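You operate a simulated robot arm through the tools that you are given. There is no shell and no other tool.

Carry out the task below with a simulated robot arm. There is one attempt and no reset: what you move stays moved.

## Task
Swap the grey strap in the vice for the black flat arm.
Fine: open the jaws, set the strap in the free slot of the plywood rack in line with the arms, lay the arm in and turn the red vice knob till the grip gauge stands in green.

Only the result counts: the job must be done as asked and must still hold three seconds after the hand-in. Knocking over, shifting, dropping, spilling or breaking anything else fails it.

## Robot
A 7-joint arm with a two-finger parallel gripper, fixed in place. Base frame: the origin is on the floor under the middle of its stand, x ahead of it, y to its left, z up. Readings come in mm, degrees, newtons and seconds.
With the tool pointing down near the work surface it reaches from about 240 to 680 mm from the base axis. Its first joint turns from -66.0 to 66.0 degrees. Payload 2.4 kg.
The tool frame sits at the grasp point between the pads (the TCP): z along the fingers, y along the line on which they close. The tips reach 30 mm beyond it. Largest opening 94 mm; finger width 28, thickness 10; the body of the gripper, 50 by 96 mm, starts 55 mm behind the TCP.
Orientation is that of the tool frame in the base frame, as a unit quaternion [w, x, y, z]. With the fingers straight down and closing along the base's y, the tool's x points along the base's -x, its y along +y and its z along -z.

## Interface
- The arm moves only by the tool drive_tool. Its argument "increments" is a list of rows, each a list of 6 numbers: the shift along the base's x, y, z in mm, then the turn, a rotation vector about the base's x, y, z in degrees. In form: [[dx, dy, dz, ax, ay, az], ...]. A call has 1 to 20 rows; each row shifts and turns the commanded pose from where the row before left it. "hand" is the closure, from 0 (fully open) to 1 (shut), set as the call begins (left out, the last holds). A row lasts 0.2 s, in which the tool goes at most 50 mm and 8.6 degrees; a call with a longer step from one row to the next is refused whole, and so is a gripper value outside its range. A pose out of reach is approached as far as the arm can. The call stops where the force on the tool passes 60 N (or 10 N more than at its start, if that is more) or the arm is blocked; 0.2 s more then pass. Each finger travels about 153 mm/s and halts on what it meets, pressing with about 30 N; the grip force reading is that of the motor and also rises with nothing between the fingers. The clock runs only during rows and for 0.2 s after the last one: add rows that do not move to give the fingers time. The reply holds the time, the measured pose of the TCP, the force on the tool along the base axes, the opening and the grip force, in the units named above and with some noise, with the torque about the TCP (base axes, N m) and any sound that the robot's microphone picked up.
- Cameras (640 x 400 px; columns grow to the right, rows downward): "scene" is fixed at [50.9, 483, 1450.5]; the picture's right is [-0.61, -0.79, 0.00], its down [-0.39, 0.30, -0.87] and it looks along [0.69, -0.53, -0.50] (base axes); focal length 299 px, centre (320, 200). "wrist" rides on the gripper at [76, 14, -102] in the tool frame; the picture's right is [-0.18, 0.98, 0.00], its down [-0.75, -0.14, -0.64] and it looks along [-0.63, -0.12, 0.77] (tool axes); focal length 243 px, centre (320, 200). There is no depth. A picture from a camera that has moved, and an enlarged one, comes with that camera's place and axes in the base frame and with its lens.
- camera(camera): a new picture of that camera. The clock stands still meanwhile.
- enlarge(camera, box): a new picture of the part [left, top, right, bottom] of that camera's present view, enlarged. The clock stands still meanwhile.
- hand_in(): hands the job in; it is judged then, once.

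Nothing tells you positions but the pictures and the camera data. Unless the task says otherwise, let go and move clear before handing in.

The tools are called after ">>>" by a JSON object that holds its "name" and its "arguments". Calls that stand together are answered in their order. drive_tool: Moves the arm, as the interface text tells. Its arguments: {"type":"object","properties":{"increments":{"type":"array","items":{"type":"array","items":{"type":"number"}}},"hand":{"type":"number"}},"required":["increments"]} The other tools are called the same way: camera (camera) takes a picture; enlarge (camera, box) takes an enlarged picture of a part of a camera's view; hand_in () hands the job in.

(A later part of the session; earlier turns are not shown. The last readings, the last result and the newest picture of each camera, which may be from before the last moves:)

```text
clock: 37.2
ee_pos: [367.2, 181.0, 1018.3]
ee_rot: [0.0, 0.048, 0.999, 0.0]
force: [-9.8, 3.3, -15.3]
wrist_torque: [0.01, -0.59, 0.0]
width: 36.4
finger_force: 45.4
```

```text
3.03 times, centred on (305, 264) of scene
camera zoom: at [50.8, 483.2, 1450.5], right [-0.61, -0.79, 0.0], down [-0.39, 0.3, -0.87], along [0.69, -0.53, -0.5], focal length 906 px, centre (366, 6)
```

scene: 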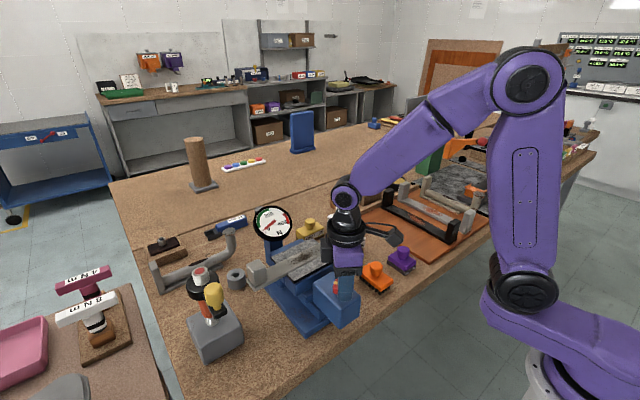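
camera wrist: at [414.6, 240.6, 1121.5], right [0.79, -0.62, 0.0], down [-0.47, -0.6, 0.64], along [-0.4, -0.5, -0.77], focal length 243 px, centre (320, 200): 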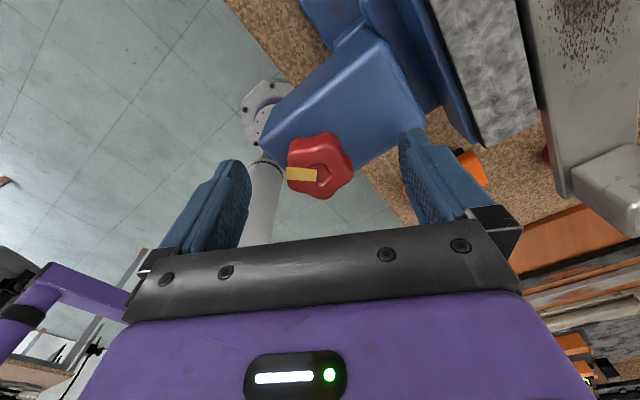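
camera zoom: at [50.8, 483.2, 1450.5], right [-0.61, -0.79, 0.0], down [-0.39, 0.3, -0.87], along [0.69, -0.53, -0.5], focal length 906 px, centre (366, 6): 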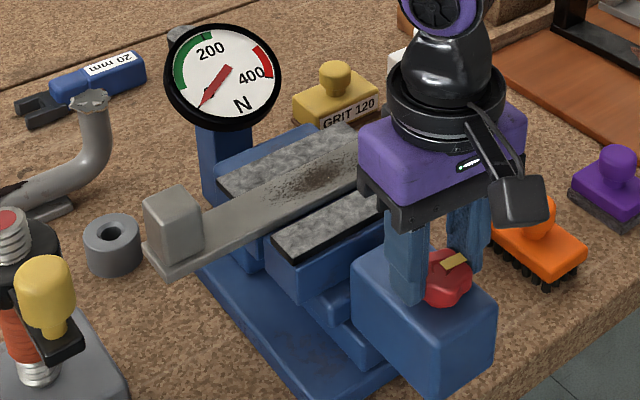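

>>> {"name": "camera", "arguments": {"camera": "wrist"}}

>>> {"name": "enlarge", "arguments": {"camera": "scene", "box": [275, 235, 335, 285]}}

```text
taken
camera wrist: at [292.2, 201.2, 1121.3], right [0.28, 0.96, 0.0], down [0.74, -0.21, 0.64], along [0.62, -0.18, -0.77], focal length 243 px, centre (320, 200)
```

wrist: 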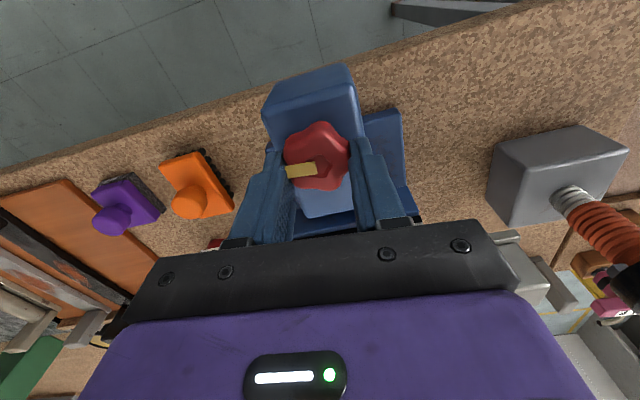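

```text
8.00 times, centred on (305, 260) of scene
camera zoom: at [50.8, 483.2, 1450.5], right [-0.61, -0.79, 0.0], down [-0.39, 0.3, -0.87], along [0.69, -0.53, -0.5], focal length 2391 px, centre (440, -280)
```

zoom: 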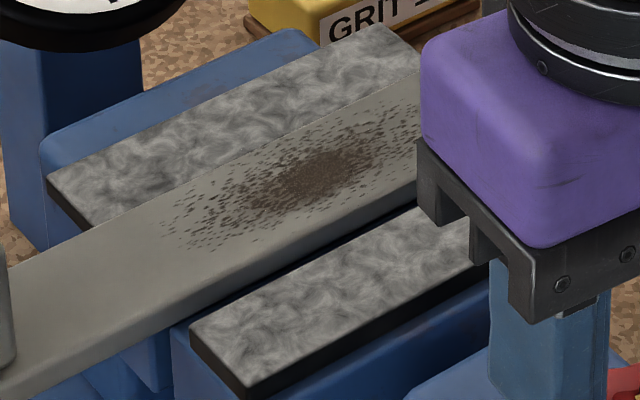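

The box and knob move with the jaw: the knob is now near x≈360 and the gap is about 8 mm. I'll release, re-centre and keep turning while following the knob.

>>> {"name": "drive_tool", "arguments": {"increments": [[0, 0, 0, 0, 0, 0], [0, 0, 0, 0, 0, 0], [-3.5, 0.7, 0, 0, 0, 0], [-3.5, 0.7, 0, 0, 0, 0], [0, 0, 0, 0, 0, 0]], "hand": 0}}

>>> {"name": "camera", "arguments": {"camera": "wrist"}}

>>> {"name": "enlarge", "arguments": {"camera": "wrist", "box": [250, 60, 420, 230]}}

```text
clock: 38.4
ee_pos: [361.0, 180.4, 1018.9]
ee_rot: [-0.001, 0.047, 0.999, 0.0]
force: [0.3, -0.5, -0.1]
wrist_torque: [0.0, 0.03, -0.01]
width: 94.0
finger_force: 0.1
```

```text
taken
camera wrist: at [285.1, 202.6, 1121.6], right [0.28, 0.96, 0.0], down [0.74, -0.21, 0.64], along [0.62, -0.18, -0.77], focal length 243 px, centre (320, 200)
```

wrist: 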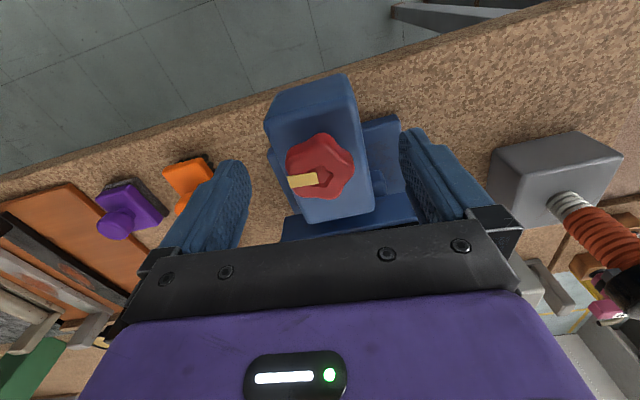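

```text
2.35 times, centred on (335, 145) of wrist
camera zoom: at [285.1, 202.6, 1121.6], right [0.28, 0.96, 0.0], down [0.74, -0.21, 0.64], along [0.62, -0.18, -0.77], focal length 571 px, centre (285, 329)
```

zoom: 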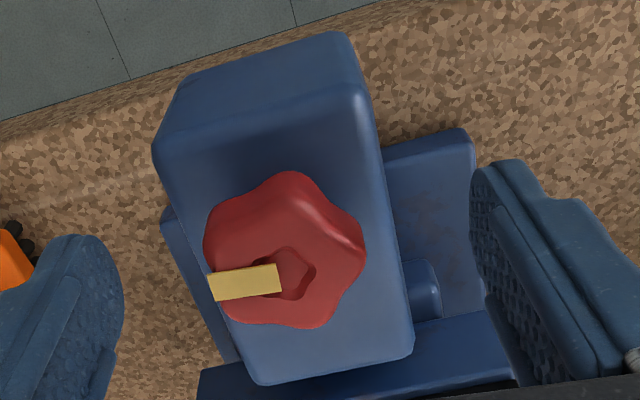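

>>> {"name": "drive_tool", "arguments": {"increments": [[0, 0, 0, 0, 0, 0], [0, 0, 0, 0, 0, 0], [0, 0, 0, 0, 0, 0], [-0.25, 0, 0, 0, 0, 8], [-0.25, 0, 0, 0, 0, 8], [-0.25, 0, 0, 0, 0, 8], [-0.25, 0, 0, 0, 0, 8], [-0.25, 0, 0, 0, 0, 8], [-0.25, 0, 0, 0, 0, 8], [-0.25, 0, 0, 0, 0, 8], [-0.25, 0, 0, 0, 0, 8], [-0.25, 0, 0, 0, 0, 8], [-0.25, 0, 0, 0, 0, 8], [-0.25, 0, 0, 0, 0, 8], [-0.25, 0, 0, 0, 0, 8], [-0.25, 0, 0, 0, 0, 8], [-0.25, 0, 0, 0, 0, 8], [-0.25, 0, 0, 0, 0, 8], [-0.25, 0, 0, 0, 0, 8], [0, 0, 0, 0, 0, 0]], "hand": 1}}

>>> {"name": "enlarge", "arguments": {"camera": "scene", "box": [220, 198, 390, 330]}}

>>> {"name": "enlarge", "arguments": {"camera": "scene", "box": [275, 235, 335, 285]}}

```text
clock: 42.6
ee_pos: [357.3, 179.3, 1019.0]
ee_rot: [0.001, 0.878, -0.479, 0.0]
force: [2.5, -29.6, 3.3]
wrist_torque: [-0.78, -0.59, 0.0]
width: 36.3
finger_force: 45.6
```

```text
3.03 times, centred on (305, 264) of scene
camera zoom: at [50.9, 482.1, 1450.8], right [-0.61, -0.79, 0.0], down [-0.39, 0.3, -0.87], along [0.69, -0.53, -0.5], focal length 906 px, centre (366, 6)
```

zoom: 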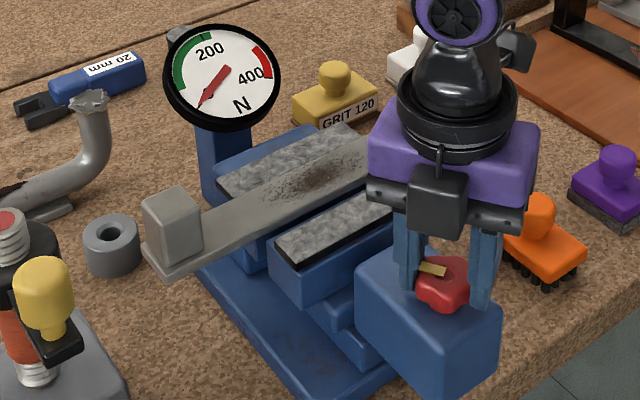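

```text
8.00 times, centred on (305, 260) of scene
camera zoom: at [50.9, 482.1, 1450.8], right [-0.61, -0.79, 0.0], down [-0.39, 0.3, -0.87], along [0.69, -0.53, -0.5], focal length 2391 px, centre (440, -280)
```

zoom: 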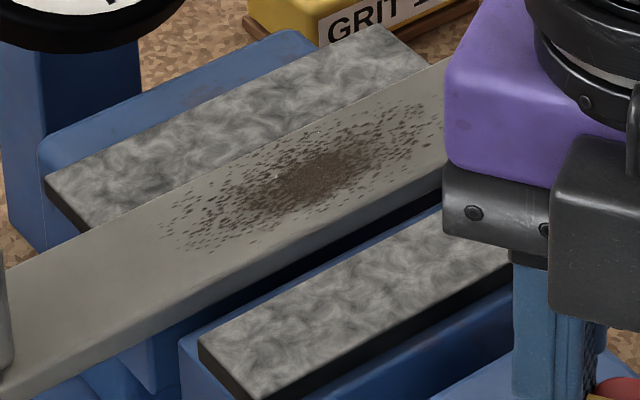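

The gap is now around 12-15 mm. Before opening further I'll check how the bar is supported underneath, so I'm releasing the knob and looking from above.

>>> {"name": "drive_tool", "arguments": {"increments": [[0, 0, 0, 0, 0, 0], [0, 0, 0, 0, 0, 0], [0, 0, 30, 0, 0, 0], [0, 0, 40, 0, 0, 0], [0, 0, 40, 0, 0, -8.5], [0, 0, 40, 0, 0, -8.5], [0, 0, 0, 0, 0, -8.5], [0, 0, 0, 0, 0, -8.5], [0, 0, 0, 0, 0, -8.5], [0, 0, 0, 0, 0, -8.5], [0, 0, 0, 0, 0, -8.5], [0, 0, 0, 0, 0, -8.5], [0, 0, 0, 0, 0, -8.5], [0, 0, 0, 0, 0, -8.5], [0, 0, 0, 0, 0, -8.5], [0, 0, 0, 0, 0, -8.5], [0, 0, 0, 0, 0, -8.5], [0, 0, 0, 0, 0, -8.5], [0, 0, 0, 0, 0, 0]], "hand": 0}}

>>> {"name": "enlarge", "arguments": {"camera": "scene", "box": [240, 220, 360, 310]}}

>>> {"name": "camera", "arguments": {"camera": "wrist"}}

```text
clock: 46.6
ee_pos: [357.2, 180.6, 1168.6]
ee_rot: [0.0, -0.029, 1.0, 0.0]
force: [0.3, 0.0, 0.0]
wrist_torque: [0.0, 0.0, 0.0]
width: 93.8
finger_force: 0.0
```

```text
4.44 times, centred on (300, 265) of scene
camera zoom: at [50.9, 483.0, 1450.5], right [-0.61, -0.79, 0.0], down [-0.39, 0.3, -0.87], along [0.69, -0.53, -0.5], focal length 1328 px, centre (409, -89)
```

zoom: 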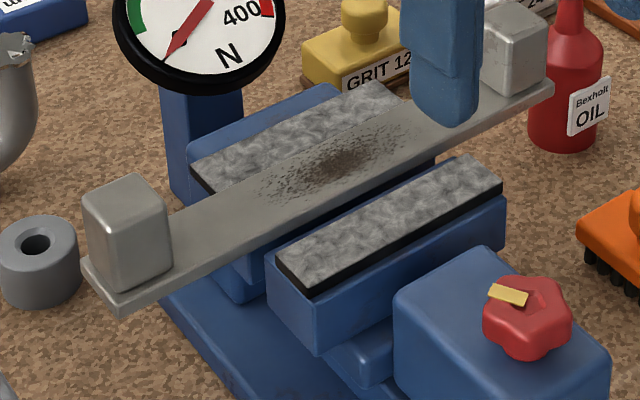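

```text
taken
camera wrist: at [279.7, 190.7, 1271.6], right [0.13, 0.99, 0.0], down [0.76, -0.1, 0.64], along [0.64, -0.08, -0.77], focal length 243 px, centre (320, 200)
```

wrist: 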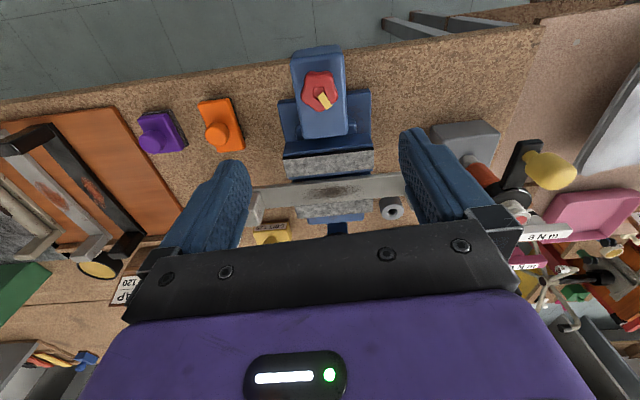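

>>> {"name": "drive_tool", "arguments": {"increments": [[40, 0, 0, 0, 0, -3.3], [40, 0, 0, 0, 0, 0], [40, 0, 0, 0, 0, 0], [40, 0, 0, 0, 0, 0], [20, 0, 0, 0, 0, 0], [0, 0, 0, 0, 0, 0]]}}

>>> {"name": "camera", "arguments": {"camera": "wrist"}}

>>> {"name": "enlarge", "arguments": {"camera": "wrist", "box": [220, 0, 420, 120]}}

```text
clock: 48.0
ee_pos: [537.1, 178.8, 1168.1]
ee_rot: [0.0, -0.001, 1.0, 0.001]
force: [0.3, -0.2, 0.2]
wrist_torque: [-0.01, -0.01, -0.01]
width: 94.0
finger_force: 0.1
```

```text
taken
camera wrist: at [460.1, 194.6, 1271.9], right [0.18, 0.98, 0.0], down [0.75, -0.14, 0.64], along [0.63, -0.12, -0.77], focal length 243 px, centre (320, 200)
```

wrist: 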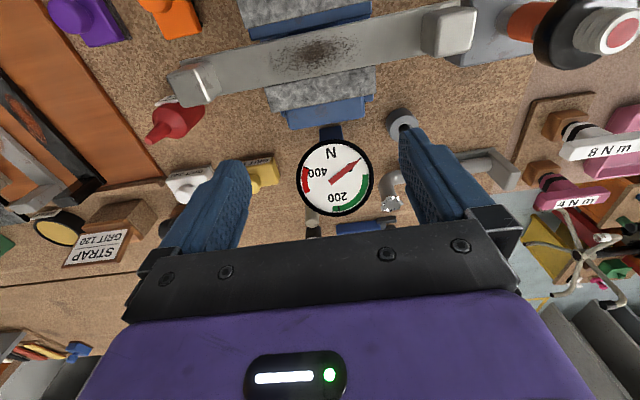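

```text
3.20 times, centred on (320, 60) of wrist
camera zoom: at [460.1, 194.6, 1271.9], right [0.18, 0.98, 0.0], down [0.75, -0.14, 0.64], along [0.63, -0.12, -0.77], focal length 776 px, centre (320, 648)
```

zoom: 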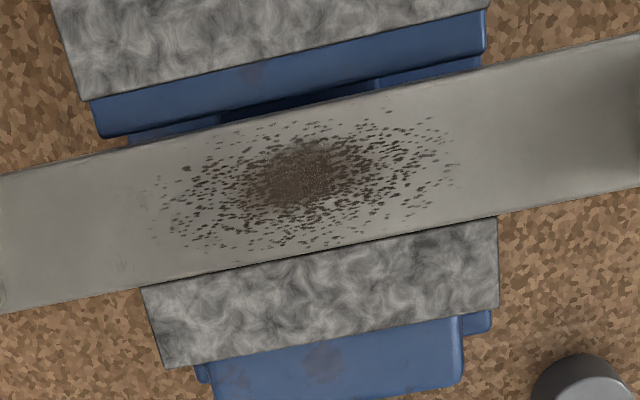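

The front jaw has a low ledge behind its pad and the rear jaw's ledge still carries the bar, so this ~15 mm opening is enough and I won't go wider. I'll move to the -y overhang with yaw +90 to plan the grip next to the jaw.

>>> {"name": "drive_tool", "arguments": {"increments": [[-8, -20, 0, 0, 0, 8.5], [-8, -20, 0, 0, 0, 8.5], [-8, -20, 0, 0, 0, 8.5], [-8, -15, 0, 0, 0, 8.5], [0, 0, 0, 0, 0, 8.5], [0, 0, 0, 0, 0, 8.5], [0, 0, 0, 0, 0, 8.5], [0, 0, 0, 0, 0, 8.5], [0, 0, 0, 0, 0, 8.5], [0, 0, 0, 0, 0, 8.5], [0, 0, 0, 0, 0, 5], [0, 0, 0, 0, 0, 0]]}}

>>> {"name": "camera", "arguments": {"camera": "wrist"}}

>>> {"name": "enlarge", "arguments": {"camera": "wrist", "box": [220, 40, 420, 200]}}

```text
clock: 50.6
ee_pos: [506.0, 106.1, 1168.7]
ee_rot: [0.0, 0.709, -0.705, -0.001]
force: [-1.1, -0.9, -0.4]
wrist_torque: [-0.02, 0.0, 0.0]
width: 94.1
finger_force: 0.0
```

```text
taken
camera wrist: at [490.7, 29.9, 1271.5], right [-0.98, 0.18, 0.0], down [0.14, 0.75, 0.64], along [0.11, 0.63, -0.77], focal length 243 px, centre (320, 200)
```

wrist: 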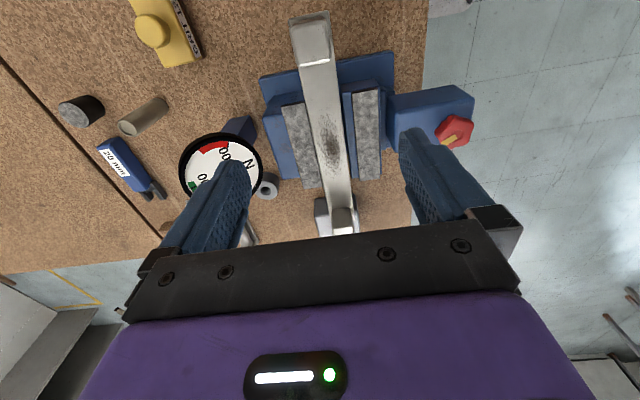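

```text
2.50 times, centred on (320, 120) of wrist
camera zoom: at [490.7, 29.9, 1271.5], right [-0.98, 0.18, 0.0], down [0.14, 0.75, 0.64], along [0.11, 0.63, -0.77], focal length 606 px, centre (320, 400)
```

zoom: 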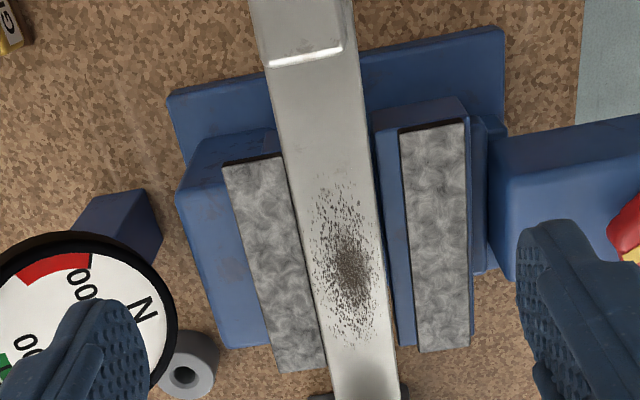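

Now I have good numbers: bar x 482-525, free overhang between block (y≤73) and jaw (y≥117), bar top z≈981. I'll descend partway at (503.5, 97) to check alignment.

>>> {"name": "drive_tool", "arguments": {"increments": [[-2.5, -9, 0, 0, 0, 0], [0, 0, -40, 0, 0, 0], [0, 0, -40, 0, 0, 0], [0, 0, -40, 0, 0, 0], [0, 0, -9, 0, 0, 0], [0, 0, 0, 0, 0, 0]]}}

>>> {"name": "camera", "arguments": {"camera": "wrist"}}

>>> {"name": "enlarge", "arguments": {"camera": "wrist", "box": [200, 60, 440, 240]}}

>>> {"name": "enlarge", "arguments": {"camera": "scene", "box": [270, 180, 390, 270]}}

```text
clock: 52.0
ee_pos: [503.3, 97.6, 1038.7]
ee_rot: [0.0, 0.709, -0.705, 0.0]
force: [-0.3, 0.1, 1.1]
wrist_torque: [-0.01, -0.04, 0.02]
width: 93.9
finger_force: 0.1
```

```text
taken
camera wrist: at [488.0, 20.6, 1141.8], right [-0.98, 0.18, 0.0], down [0.14, 0.75, 0.64], along [0.12, 0.63, -0.77], focal length 243 px, centre (320, 200)
```

wrist: 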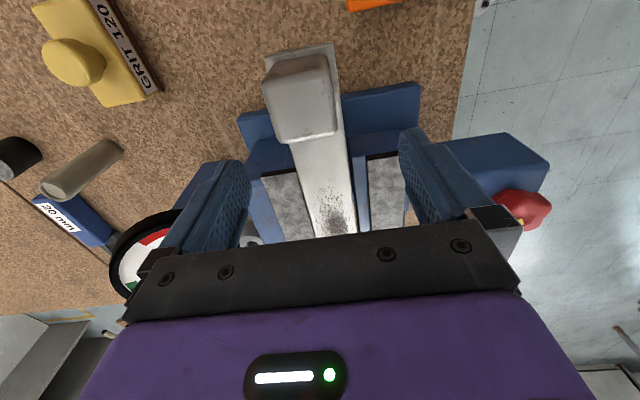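

```text
2.22 times, centred on (320, 150) of wrist
camera zoom: at [488.0, 20.6, 1141.8], right [-0.98, 0.18, 0.0], down [0.14, 0.75, 0.64], along [0.12, 0.63, -0.77], focal length 539 px, centre (320, 311)
```

zoom: 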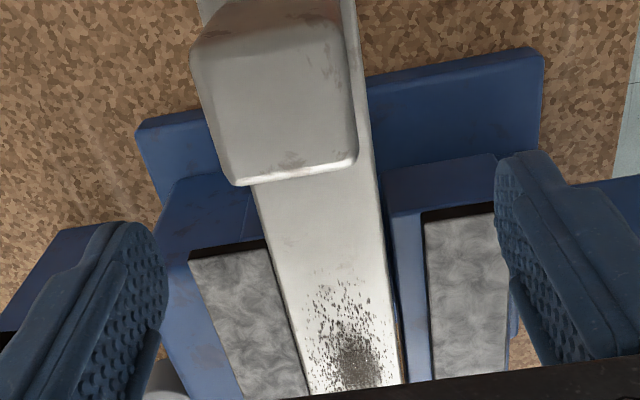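

```text
4.44 times, centred on (330, 225) of scene
camera zoom: at [50.9, 483.0, 1450.5], right [-0.61, -0.79, 0.0], down [-0.39, 0.3, -0.87], along [0.69, -0.53, -0.5], focal length 1328 px, centre (276, 89)
```

zoom: 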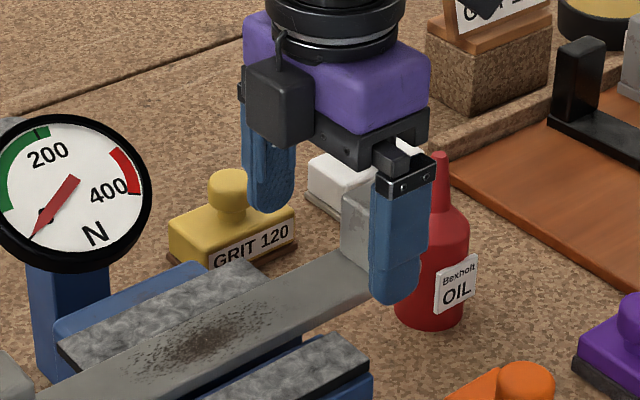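

Alignment is good: finger span y 84-112 lies between block and jaw. The bar bottom is at z≈972, so I'll descend to TCP z≈1002 and close.

>>> {"name": "drive_tool", "arguments": {"increments": [[0, 0, -12, 0, 0, 0], [0, 0, -12, 0, 0, 0], [0, 0, -12.5, 0, 0, 0], [0, 0, 0, 0, 0, 0]]}}

>>> {"name": "enlarge", "arguments": {"camera": "scene", "box": [290, 190, 390, 270]}}

>>> {"name": "camera", "arguments": {"camera": "wrist"}}

```text
clock: 53.0
ee_pos: [503.3, 95.8, 1003.9]
ee_rot: [0.0, 0.708, -0.706, 0.0]
force: [-0.1, 0.6, -0.5]
wrist_torque: [0.0, 0.02, 0.04]
width: 93.8
finger_force: 0.1
```

```text
5.00 times, centred on (340, 230) of scene
camera zoom: at [50.9, 483.0, 1450.5], right [-0.61, -0.79, 0.0], down [-0.39, 0.3, -0.87], along [0.69, -0.53, -0.5], focal length 1494 px, centre (220, 50)
```

zoom: 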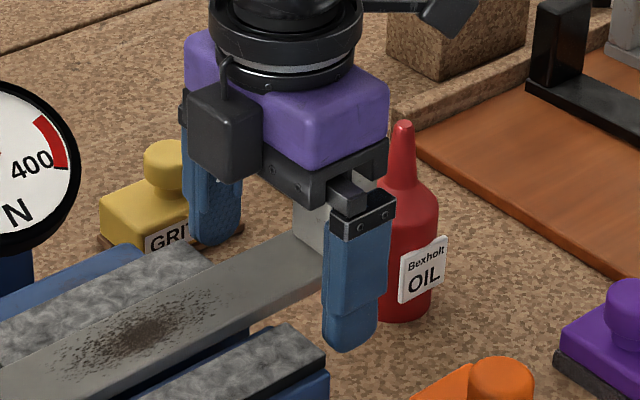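

```text
taken
camera wrist: at [488.2, 20.4, 1105.9], right [-0.98, 0.18, 0.0], down [0.14, 0.75, 0.64], along [0.12, 0.63, -0.77], focal length 243 px, centre (320, 200)
```

wrist: 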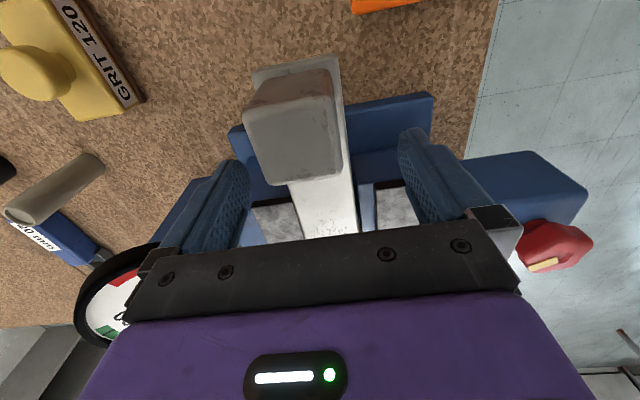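

>>> {"name": "enlarge", "arguments": {"camera": "scene", "box": [325, 230, 375, 270]}}

>>> {"name": "enlarge", "arguments": {"camera": "wrist", "box": [230, 130, 430, 240]}}

```text
10.00 times, centred on (350, 250) of scene
camera zoom: at [50.9, 483.0, 1450.5], right [-0.61, -0.79, 0.0], down [-0.39, 0.3, -0.87], along [0.69, -0.53, -0.5], focal length 2989 px, centre (20, -300)
```

zoom: 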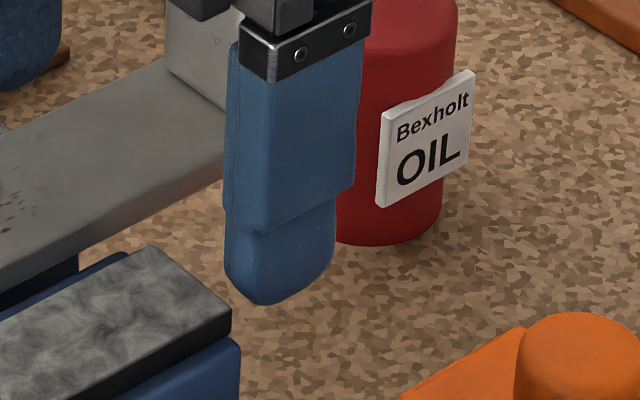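

```text
3.20 times, centred on (330, 185) of wrist
camera zoom: at [488.2, 20.4, 1105.9], right [-0.98, 0.18, 0.0], down [0.14, 0.75, 0.64], along [0.12, 0.63, -0.77], focal length 776 px, centre (288, 248)
```

zoom: 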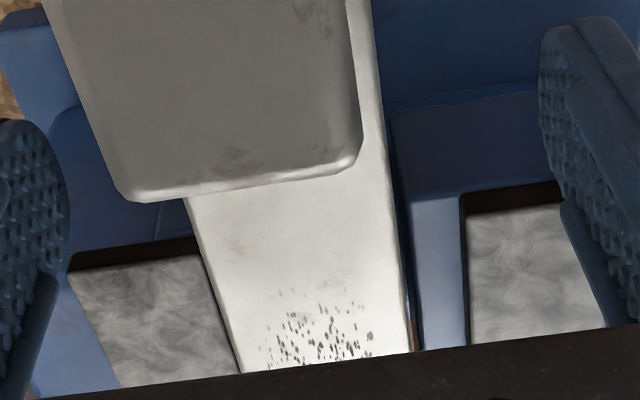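

The scene camera suggests the bar sits a bit higher than the wrist triangulation says. Closing here is safe, since the overhang is free underneath, and it will show the finger tip directly against the bar edge.

>>> {"name": "drive_tool", "arguments": {"increments": [[0, 0, 0, 0, 0, 0], [0, 0, 0, 0, 0, 0], [0, 0, 0, 0, 0, 0]], "hand": 1}}

>>> {"name": "enlarge", "arguments": {"camera": "scene", "box": [315, 220, 375, 268]}}

>>> {"name": "enlarge", "arguments": {"camera": "scene", "box": [240, 200, 380, 300]}}

```text
clock: 53.8
ee_pos: [503.8, 96.6, 1003.8]
ee_rot: [0.0, 0.708, -0.706, -0.001]
force: [2.3, 0.3, 0.7]
wrist_torque: [0.17, -0.03, -0.18]
width: 39.6
finger_force: 29.8
```

```text
8.33 times, centred on (345, 244) of scene
camera zoom: at [51.0, 483.0, 1450.5], right [-0.61, -0.79, 0.0], down [-0.39, 0.3, -0.87], along [0.69, -0.53, -0.5], focal length 2491 px, centre (112, -167)
```

zoom: 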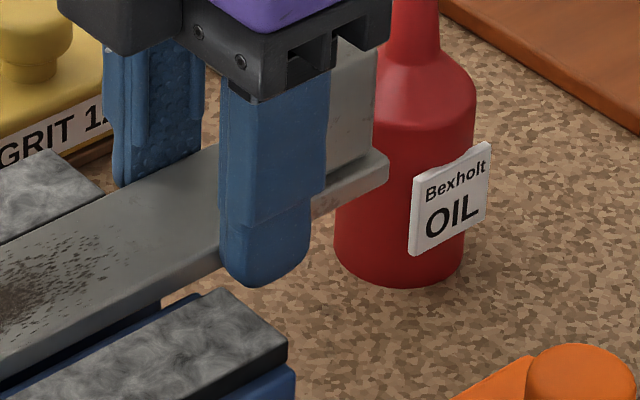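

```text
4.00 times, centred on (310, 250) of scene
camera zoom: at [51.0, 483.0, 1450.5], right [-0.61, -0.79, 0.0], down [-0.39, 0.3, -0.87], along [0.69, -0.53, -0.5], focal length 1196 px, centre (360, 0)
```

zoom: 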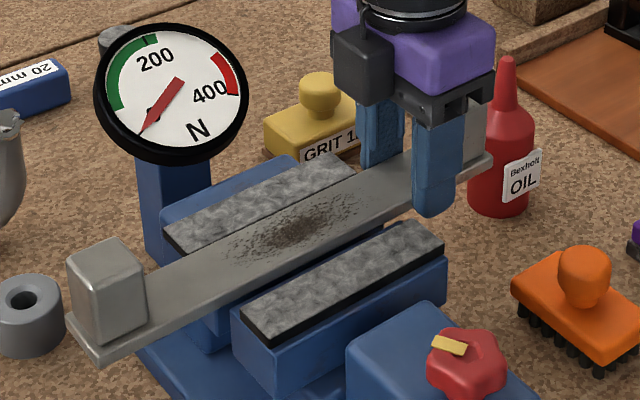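

The fingers hold the bar (40 mm wide), with tips about 5-6 mm below its bottom, so the bar bottom is at z≈979.5. I'll lift 4 mm to weigh it and see whether it stays level.

>>> {"name": "drive_tool", "arguments": {"increments": [[0, 0, 2, 0, 0, 0], [0, 0, 2, 0, 0, 0], [0, 0, 0, 0, 0, 0], [0, 0, 0, 0, 0, 0]]}}

>>> {"name": "enlarge", "arguments": {"camera": "scene", "box": [240, 200, 380, 300]}}

```text
clock: 54.8
ee_pos: [503.4, 96.4, 1006.7]
ee_rot: [0.0, 0.708, -0.706, 0.0]
force: [-1.2, 0.4, -4.6]
wrist_torque: [-0.4, 0.03, 0.04]
width: 39.6
finger_force: 29.7
```

```text
4.00 times, centred on (310, 250) of scene
camera zoom: at [51.0, 483.0, 1450.5], right [-0.61, -0.79, 0.0], down [-0.39, 0.3, -0.87], along [0.69, -0.53, -0.5], focal length 1196 px, centre (360, 0)
```

zoom: 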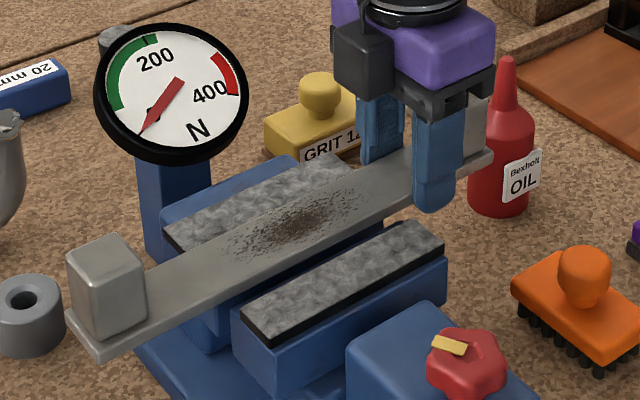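

The weight is about 4.7 N and the 0.4 N·m moment matches a fully supported bar. I'll lift a bit more and check that the far end rises too.

>>> {"name": "drive_tool", "arguments": {"increments": [[0, 0, 3, 0, 0, 0], [0, 0, 3, 0, 0, 0], [0, 0, 3, 0, 0, 0], [0, 0, 3, 0, 0, 0], [0, 0, 0, 0, 0, 0], [0, 0, 0, 0, 0, 0]]}}

>>> {"name": "enlarge", "arguments": {"camera": "scene", "box": [240, 200, 380, 300]}}

>>> {"name": "camera", "arguments": {"camera": "wrist"}}

```text
clock: 56.2
ee_pos: [504.1, 96.7, 1019.4]
ee_rot: [0.0, 0.708, -0.707, 0.0]
force: [0.3, 0.7, -5.3]
wrist_torque: [-0.36, 0.01, 0.02]
width: 39.5
finger_force: 29.7
```

```text
4.00 times, centred on (310, 250) of scene
camera zoom: at [51.0, 483.0, 1450.5], right [-0.61, -0.79, 0.0], down [-0.39, 0.3, -0.87], along [0.69, -0.53, -0.5], focal length 1196 px, centre (360, 0)
```

zoom: 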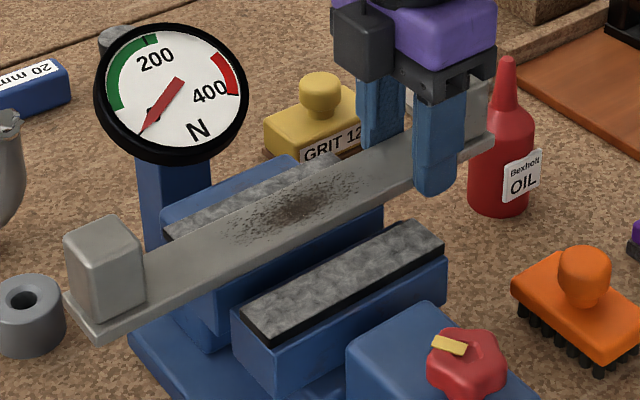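

```text
taken
camera wrist: at [488.2, 20.4, 1122.4], right [-0.98, 0.18, 0.0], down [0.14, 0.75, 0.64], along [0.12, 0.63, -0.77], focal length 243 px, centre (320, 200)
```

wrist: 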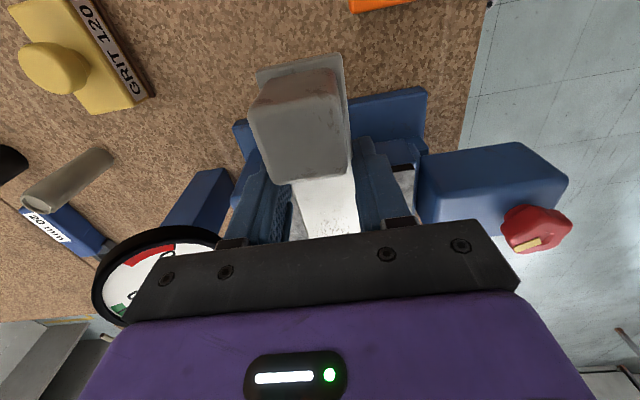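

The bar holds with about 1° of droop, but the finger tips hang below it, which would get in the way on the rack. I'll shift it 35 mm toward -y, set it back on the jaw ledges, and regrip closer to its centre with the tips flush.

>>> {"name": "drive_tool", "arguments": {"increments": [[-1, -5, 0, 0, 0, 0], [0, -10, 0, 0, 0, 0], [0, -10, 0, 0, 0, 0], [0, -10, 0, 0, 0, 0], [0, 0, -3, 0, 0, 0], [0, 0, -3, 0, 0, 0], [0, 0, -3, 0, 0, 0], [0, 0, 0, 0, 0, 0]]}}

>>> {"name": "enlarge", "arguments": {"camera": "scene", "box": [250, 190, 390, 290]}}

```text
clock: 58.0
ee_pos: [502.5, 60.8, 1010.3]
ee_rot: [0.0, 0.708, -0.706, 0.0]
force: [-0.9, -0.2, -4.4]
wrist_torque: [-0.38, -0.02, -0.01]
width: 39.7
finger_force: 30.0
```

```text
4.00 times, centred on (320, 240) of scene
camera zoom: at [51.0, 483.0, 1450.5], right [-0.61, -0.79, 0.0], down [-0.39, 0.3, -0.87], along [0.69, -0.53, -0.5], focal length 1196 px, centre (320, 40)
```

zoom: 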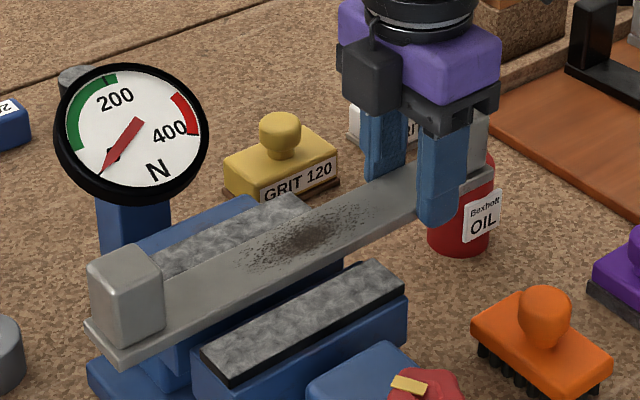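

>>> {"name": "drive_tool", "arguments": {"increments": [[0, 0, -2, 0, 0, 0], [0, 0, -2, 0, 0, 0], [0, 0, -1, 0, 0, 0], [0, 0, 0, 0, 0, 0]]}}

```text
clock: 59.0
ee_pos: [502.2, 62.3, 1005.6]
ee_rot: [0.0, 0.708, -0.706, 0.0]
force: [-0.5, -0.8, -3.7]
wrist_torque: [-0.4, -0.02, -0.01]
width: 39.7
finger_force: 30.1
```

>>> {"name": "drive_tool", "arguments": {"increments": [[0, 0, -1, 0, 0, 0], [0, 0, -1, 0, 0, 0], [0, 0, 0, 0, 0, 0]]}}

>>> {"name": "enlarge", "arguments": {"camera": "scene", "box": [250, 190, 390, 290]}}

```text
clock: 59.8
ee_pos: [502.0, 62.0, 1003.7]
ee_rot: [0.0, 0.708, -0.706, 0.001]
force: [-1.9, -1.5, 2.6]
wrist_torque: [0.82, 0.02, 0.25]
width: 39.7
finger_force: 29.4
```

```text
4.00 times, centred on (320, 240) of scene
camera zoom: at [50.8, 482.9, 1450.6], right [-0.61, -0.79, 0.0], down [-0.39, 0.3, -0.87], along [0.69, -0.53, -0.5], focal length 1196 px, centre (320, 40)
```

zoom: 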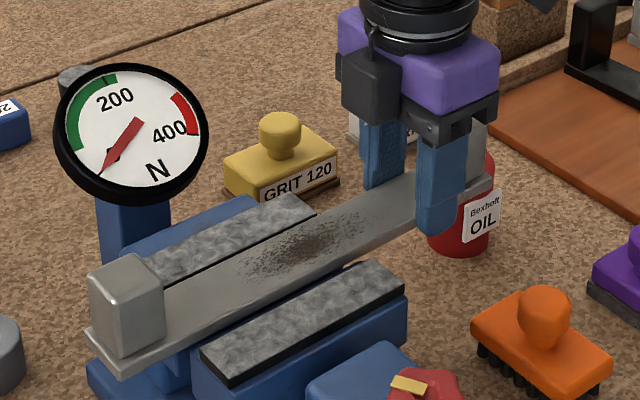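

Contact with the ledges is made. I'll release, raise to flush height, and move back next to the jaw for the regrip.

>>> {"name": "drive_tool", "arguments": {"increments": [[0, 0, 0, 0, 0, 0], [0, 0, 0, 0, 0, 0], [0, 0, 0, 0, 0, 0]], "hand": 0}}

>>> {"name": "enlarge", "arguments": {"camera": "scene", "box": [250, 190, 390, 290]}}

>>> {"name": "camera", "arguments": {"camera": "wrist"}}

```text
clock: 60.6
ee_pos: [501.2, 63.0, 1002.7]
ee_rot: [-0.001, 0.708, -0.706, 0.0]
force: [-0.1, -0.9, 0.0]
wrist_torque: [0.01, 0.0, -0.01]
width: 94.0
finger_force: 0.0
```

```text
4.00 times, centred on (320, 240) of scene
camera zoom: at [50.9, 483.0, 1450.5], right [-0.61, -0.79, 0.0], down [-0.39, 0.3, -0.87], along [0.69, -0.53, -0.5], focal length 1196 px, centre (320, 40)
```

zoom: 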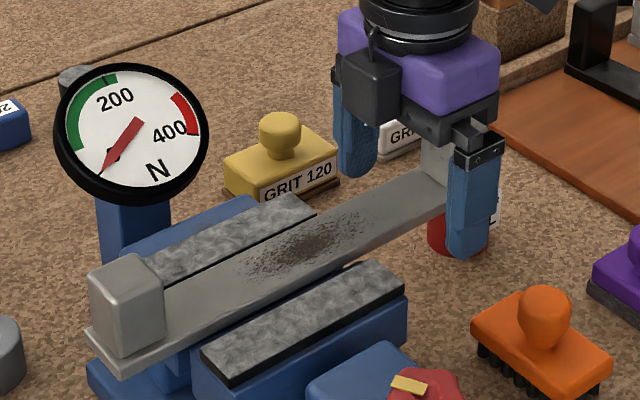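

```text
taken
camera wrist: at [487.1, -14.0, 1106.0], right [-0.98, 0.18, 0.0], down [0.14, 0.75, 0.64], along [0.12, 0.63, -0.77], focal length 243 px, centre (320, 200)
```

wrist: 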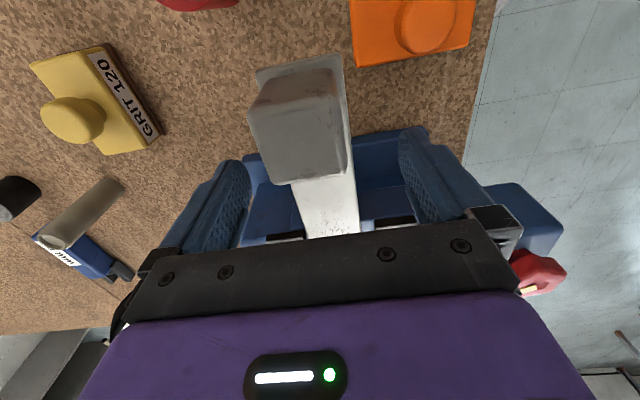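

>>> {"name": "drive_tool", "arguments": {"increments": [[0, 0, 5.5, 0, 0, 0], [0, 12, 0, 0, 0, 0], [0, 12, 0, 0, 0, 0], [0, 11, 0, 0, 0, 0], [0, 0, 0, 0, 0, 0]]}}

>>> {"name": "camera", "arguments": {"camera": "wrist"}}

>>> {"name": "enlarge", "arguments": {"camera": "wrist", "box": [220, 120, 440, 250]}}

```text
clock: 61.8
ee_pos: [501.7, 97.2, 1009.0]
ee_rot: [-0.001, 0.708, -0.706, 0.001]
force: [-0.2, 0.4, 0.6]
wrist_torque: [0.02, 0.02, -0.03]
width: 94.0
finger_force: 0.1
```

```text
taken
camera wrist: at [487.0, 21.2, 1111.5], right [-0.98, 0.18, 0.0], down [0.14, 0.75, 0.64], along [0.12, 0.63, -0.77], focal length 243 px, centre (320, 200)
```

wrist: 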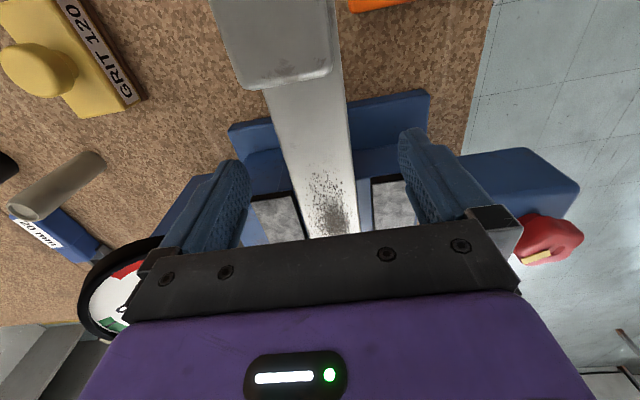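

```text
2.91 times, centred on (330, 185) of wrist
camera zoom: at [487.0, 21.2, 1111.5], right [-0.98, 0.18, 0.0], down [0.14, 0.75, 0.64], along [0.12, 0.63, -0.77], focal length 706 px, centre (291, 244)
```

zoom: 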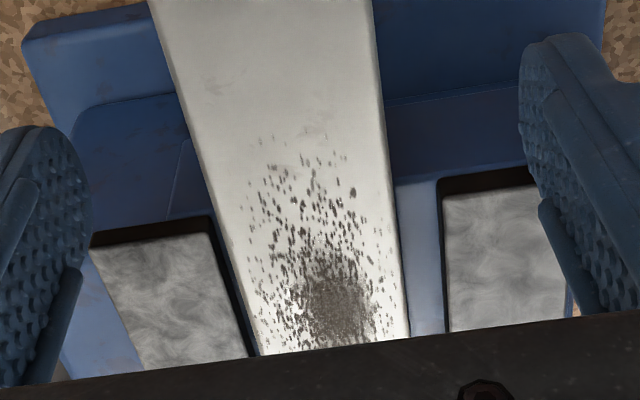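

>>> {"name": "drive_tool", "arguments": {"increments": [[0, 0, 0, 0, 0, 0], [0, 0, 0, 0, 0, 0], [0, 0, 0, 0, 0, 0]], "hand": 1}}

>>> {"name": "enlarge", "arguments": {"camera": "scene", "box": [315, 220, 375, 268]}}

```text
clock: 62.6
ee_pos: [502.1, 97.1, 1007.4]
ee_rot: [0.0, 0.708, -0.706, 0.001]
force: [1.2, 1.2, -0.1]
wrist_torque: [-0.13, -0.05, -0.03]
width: 39.7
finger_force: 30.1
```

```text
8.33 times, centred on (345, 244) of scene
camera zoom: at [51.0, 483.0, 1450.5], right [-0.61, -0.79, 0.0], down [-0.39, 0.3, -0.87], along [0.69, -0.53, -0.5], focal length 2491 px, centre (112, -167)
```

zoom: 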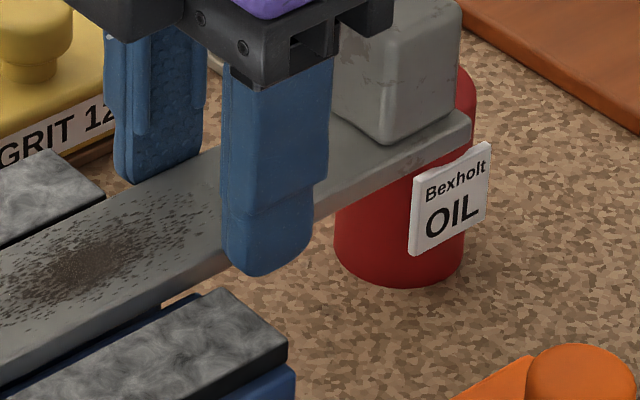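

The tips are now about 1.5 mm below the bar bottom. I'll lift slowly.

>>> {"name": "drive_tool", "arguments": {"increments": [[0, 0, 3, 0, 0, 0], [0, 0, 4, 0, 0, 0], [0, 0, 5, 0, 0, 0], [0, 0, 8, 0, 0, 0], [0, 0, 10, 0, 0, 0], [0, 0, 0, 0, 0, 0]]}}

>>> {"name": "enlarge", "arguments": {"camera": "scene", "box": [240, 190, 380, 290]}}

```text
clock: 64.0
ee_pos: [501.5, 96.6, 1038.8]
ee_rot: [0.0, 0.708, -0.706, 0.0]
force: [-0.1, 0.3, -4.3]
wrist_torque: [-0.23, -0.01, 0.05]
width: 39.8
finger_force: 30.1
```

```text
4.00 times, centred on (310, 240) of scene
camera zoom: at [51.0, 483.0, 1450.5], right [-0.61, -0.79, 0.0], down [-0.39, 0.3, -0.87], along [0.69, -0.53, -0.5], focal length 1196 px, centre (360, 40)
```

zoom: 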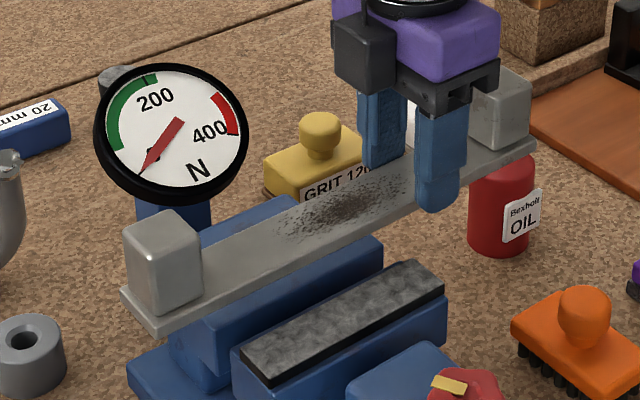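

The strap is held well (0.23 N·m). I'll raise it clear of the gauge and bottle, then rotate it by -90° while moving toward the rack side.

>>> {"name": "drive_tool", "arguments": {"increments": [[0, 0, 12, 0, 0, 0], [0, 0, 15, 0, 0, 0], [0, 0, 15, 0, 0, 0], [0, 0, 15, 0, 0, 0], [0, 0, 15, 0, 0, 0], [0, 0, 15, 0, 0, 0], [0, 0, 15, 0, 0, 0], [0, 0, 10, 0, 0, 0], [0, 0, 0, 0, 0, 0]]}}

>>> {"name": "drive_tool", "arguments": {"increments": [[-4, -10, 0, 0, 0, -4], [-4, -10, 0, 0, 0, -6], [-4, -10, 0, 0, 0, -6], [-4, -10, 0, 0, 0, -6], [-4, -10, 0, 0, 0, -6], [-4, -10, 0, 0, 0, -6], [-4, -10, 0, 0, 0, -6], [-4, -10, 0, 0, 0, -6], [-4, -10, 0, 0, 0, -6], [-4, -10, 0, 0, 0, -6], [-4, -10, 0, 0, 0, -6], [-4, -10, 0, 0, 0, -6], [-4, -10, 0, 0, 0, -6], [-4, -10, 0, 0, 0, -6], [-4, -10, 0, 0, 0, -6], [0, -5, 0, 0, 0, -2.4], [0, 0, 0, 0, 0, 0]]}}

>>> {"name": "camera", "arguments": {"camera": "wrist"}}

>>> {"name": "camera", "arguments": {"camera": "scene"}}

```text
clock: 66.0
ee_pos: [501.4, 96.9, 1149.4]
ee_rot: [0.0, 0.708, -0.706, 0.0]
force: [0.7, -0.3, -4.4]
wrist_torque: [-0.22, -0.02, -0.01]
width: 39.3
finger_force: 30.1
```

```text
clock: 69.6
ee_pos: [440.8, -58.4, 1150.7]
ee_rot: [0.0, 0.002, 1.0, 0.0]
force: [1.0, -0.5, -4.1]
wrist_torque: [0.0, 0.24, 0.0]
width: 39.3
finger_force: 29.8
```

```text
taken
camera wrist: at [364.9, -44.0, 1253.4], right [0.19, 0.98, 0.0], down [0.75, -0.14, 0.64], along [0.63, -0.12, -0.77], focal length 243 px, centre (320, 200)
```

wrist: 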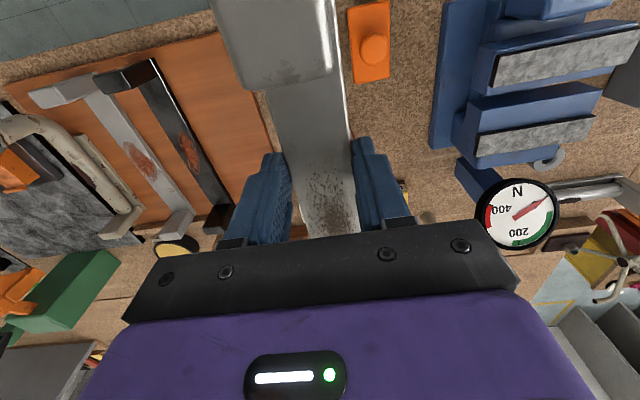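

```text
taken
```

scene: 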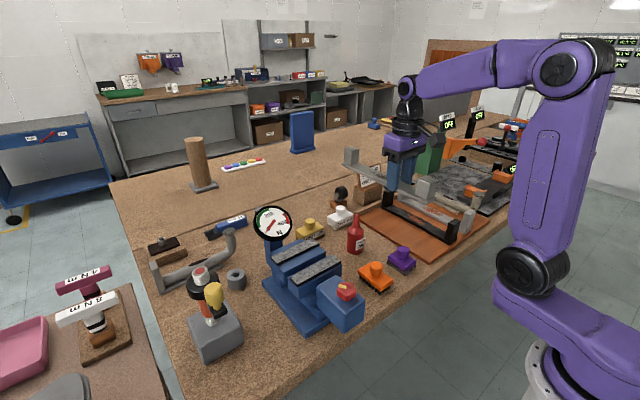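

>>> {"name": "enlarge", "arguments": {"camera": "wrist", "box": [0, 20, 290, 240]}}

>>> {"name": "enlarge", "arguments": {"camera": "wrist", "box": [420, 0, 640, 180]}}

>>> {"name": "enlarge", "arguments": {"camera": "scene", "box": [340, 140, 500, 270]}}

```text
1.82 times, centred on (145, 130) of wrist
camera zoom: at [364.9, -44.0, 1253.4], right [0.19, 0.98, 0.0], down [0.75, -0.14, 0.64], along [0.63, -0.12, -0.77], focal length 441 px, centre (638, 327)
```

zoom: 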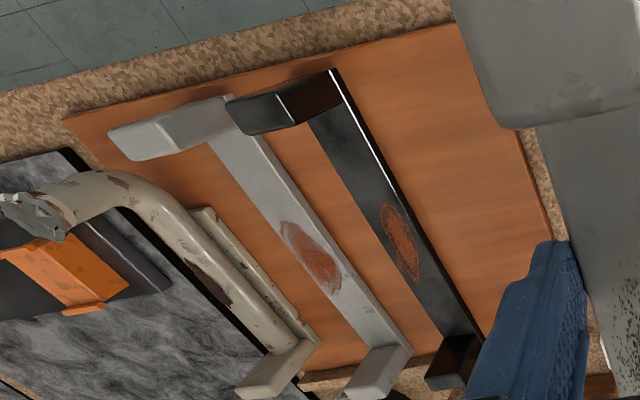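

```text
2.22 times, centred on (530, 90) of wrist
camera zoom: at [364.9, -44.0, 1253.4], right [0.19, 0.98, 0.0], down [0.75, -0.14, 0.64], along [0.63, -0.12, -0.77], focal length 539 px, centre (-147, 444)
```

zoom: 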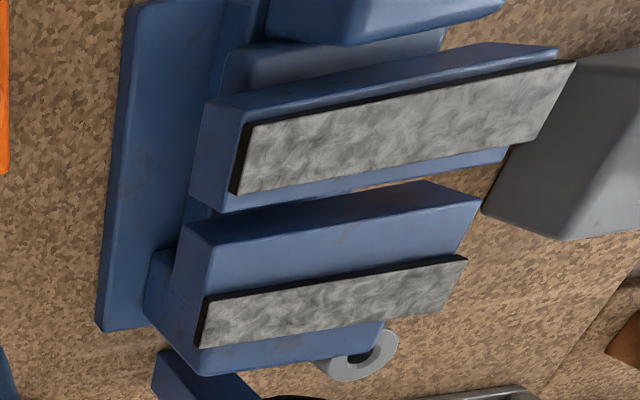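

```text
3.08 times, centred on (420, 205) of scene
camera zoom: at [51.0, 483.0, 1450.5], right [-0.61, -0.79, 0.0], down [-0.39, 0.3, -0.87], along [0.69, -0.53, -0.5], focal length 920 px, centre (12, 185)
```

zoom: 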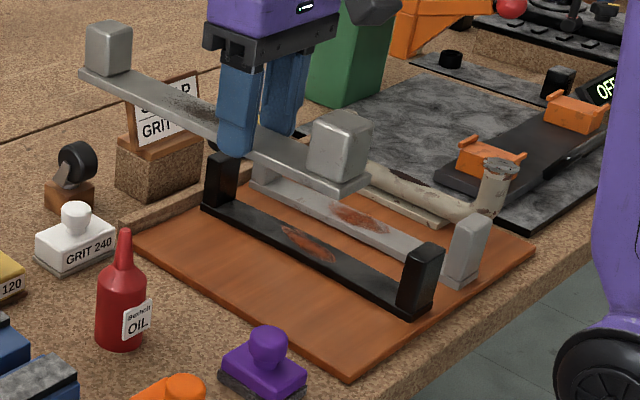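

The rack geometry comes out as black arm centre y≈-299, grey arm y≈-384, pitch ≈85, giving a free slot at y≈-213. The arms are centred at x≈521 and the board top is at z≈884. I'll carry the strap above the slot and lower to z≈960 for a check.

>>> {"name": "drive_tool", "arguments": {"increments": [[2, -10, 0, 0, 0, 0.2], [5, -20, 0, 0, 0, 0], [5, -20, 0, 0, 0, 0], [5, -20, 0, 0, 0, 0], [5, -20, 0, 0, 0, 0], [5, -20, 0, 0, 0, 0], [5, -20, 0, 0, 0, 0], [3, -15, 0, 0, 0, 0], [0, -9, 0, 0, 0, 0], [0, 0, -15, 0, 0, 0], [0, 0, -20, 0, 0, 0], [0, 0, -25, 0, 0, 0], [0, 0, -25, 0, 0, 0], [0, 0, -25, 0, 0, 0], [0, 0, -25, 0, 0, 0], [0, 0, -25, 0, 0, 0], [0, 0, -20, 0, 0, 0], [0, 0, -10, 0, 0, 0], [0, 0, 0, 0, 0, 0]]}}

>>> {"name": "camera", "arguments": {"camera": "wrist"}}

>>> {"name": "enlarge", "arguments": {"camera": "scene", "box": [340, 140, 500, 270]}}

```text
clock: 73.6
ee_pos: [477.9, -212.5, 960.0]
ee_rot: [0.0, 0.0, 1.0, -0.001]
force: [-1.1, -0.4, -4.0]
wrist_torque: [0.0, 0.2, 0.03]
width: 39.7
finger_force: 30.1
```

```text
taken
camera wrist: at [399.6, -197.8, 1063.2], right [0.18, 0.98, 0.0], down [0.75, -0.14, 0.64], along [0.63, -0.12, -0.77], focal length 243 px, centre (320, 200)
```

wrist: 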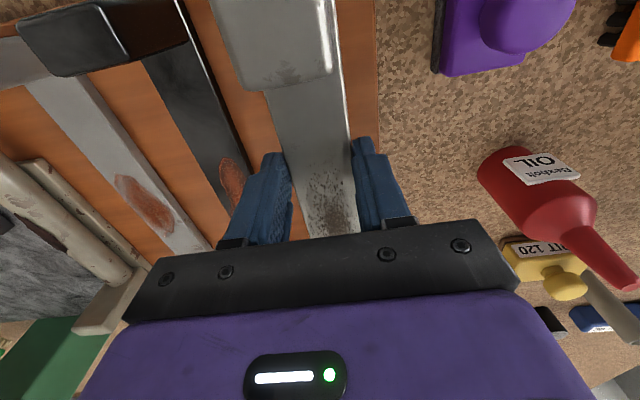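

```text
3.08 times, centred on (420, 205) of scene
camera zoom: at [51.0, 482.9, 1450.5], right [-0.61, -0.79, 0.0], down [-0.39, 0.3, -0.87], along [0.69, -0.53, -0.5], focal length 920 px, centre (12, 185)
```

zoom: 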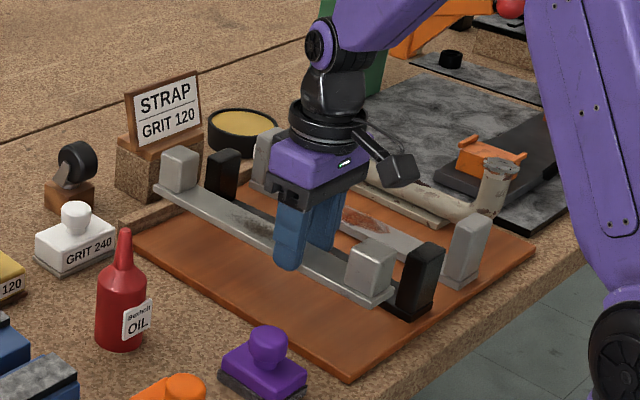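

>>> {"name": "drive_tool", "arguments": {"increments": [[-1, 0, -10, 0, 0, 0], [0, 0, -10, 0, 0, 0], [0, 0, -10, 0, 0, 0], [0, 0, -5, 0, 0, 0], [0, 0, 0, 0, 0, 0]]}}

>>> {"name": "enlarge", "arguments": {"camera": "scene", "box": [360, 170, 490, 270]}}

>>> {"name": "camera", "arguments": {"camera": "wrist"}}

```text
clock: 74.8
ee_pos: [475.5, -212.5, 924.4]
ee_rot: [0.0, 0.0, 1.0, 0.0]
force: [-0.7, -0.2, -4.5]
wrist_torque: [0.0, 0.2, 0.01]
width: 39.8
finger_force: 30.2
```

```text
4.00 times, centred on (425, 220) of scene
camera zoom: at [51.0, 482.9, 1450.5], right [-0.61, -0.79, 0.0], down [-0.39, 0.3, -0.87], along [0.69, -0.53, -0.5], focal length 1196 px, centre (-100, 120)
```

zoom: 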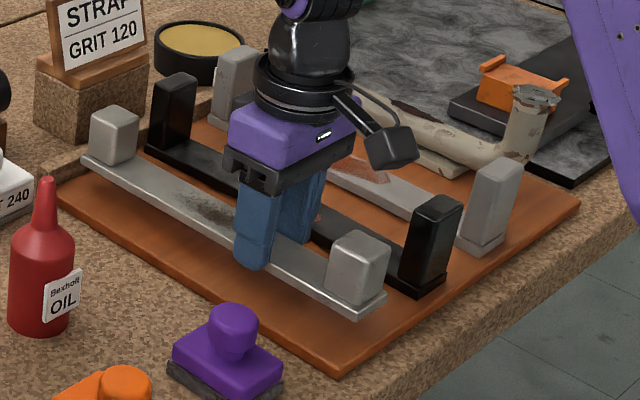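

```text
taken
camera wrist: at [398.7, -197.6, 1028.2], right [0.18, 0.98, 0.0], down [0.75, -0.14, 0.64], along [0.63, -0.12, -0.77], focal length 243 px, centre (320, 200)
```

wrist: 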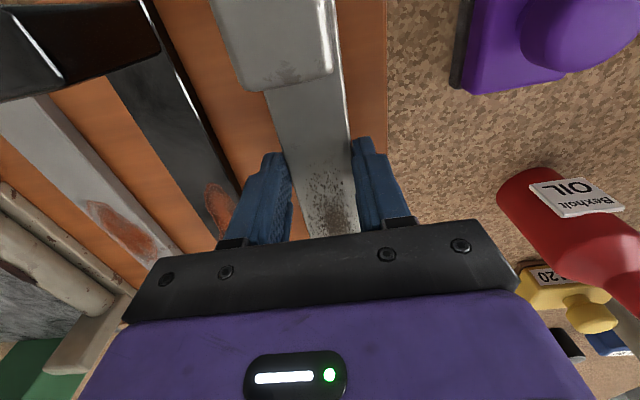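

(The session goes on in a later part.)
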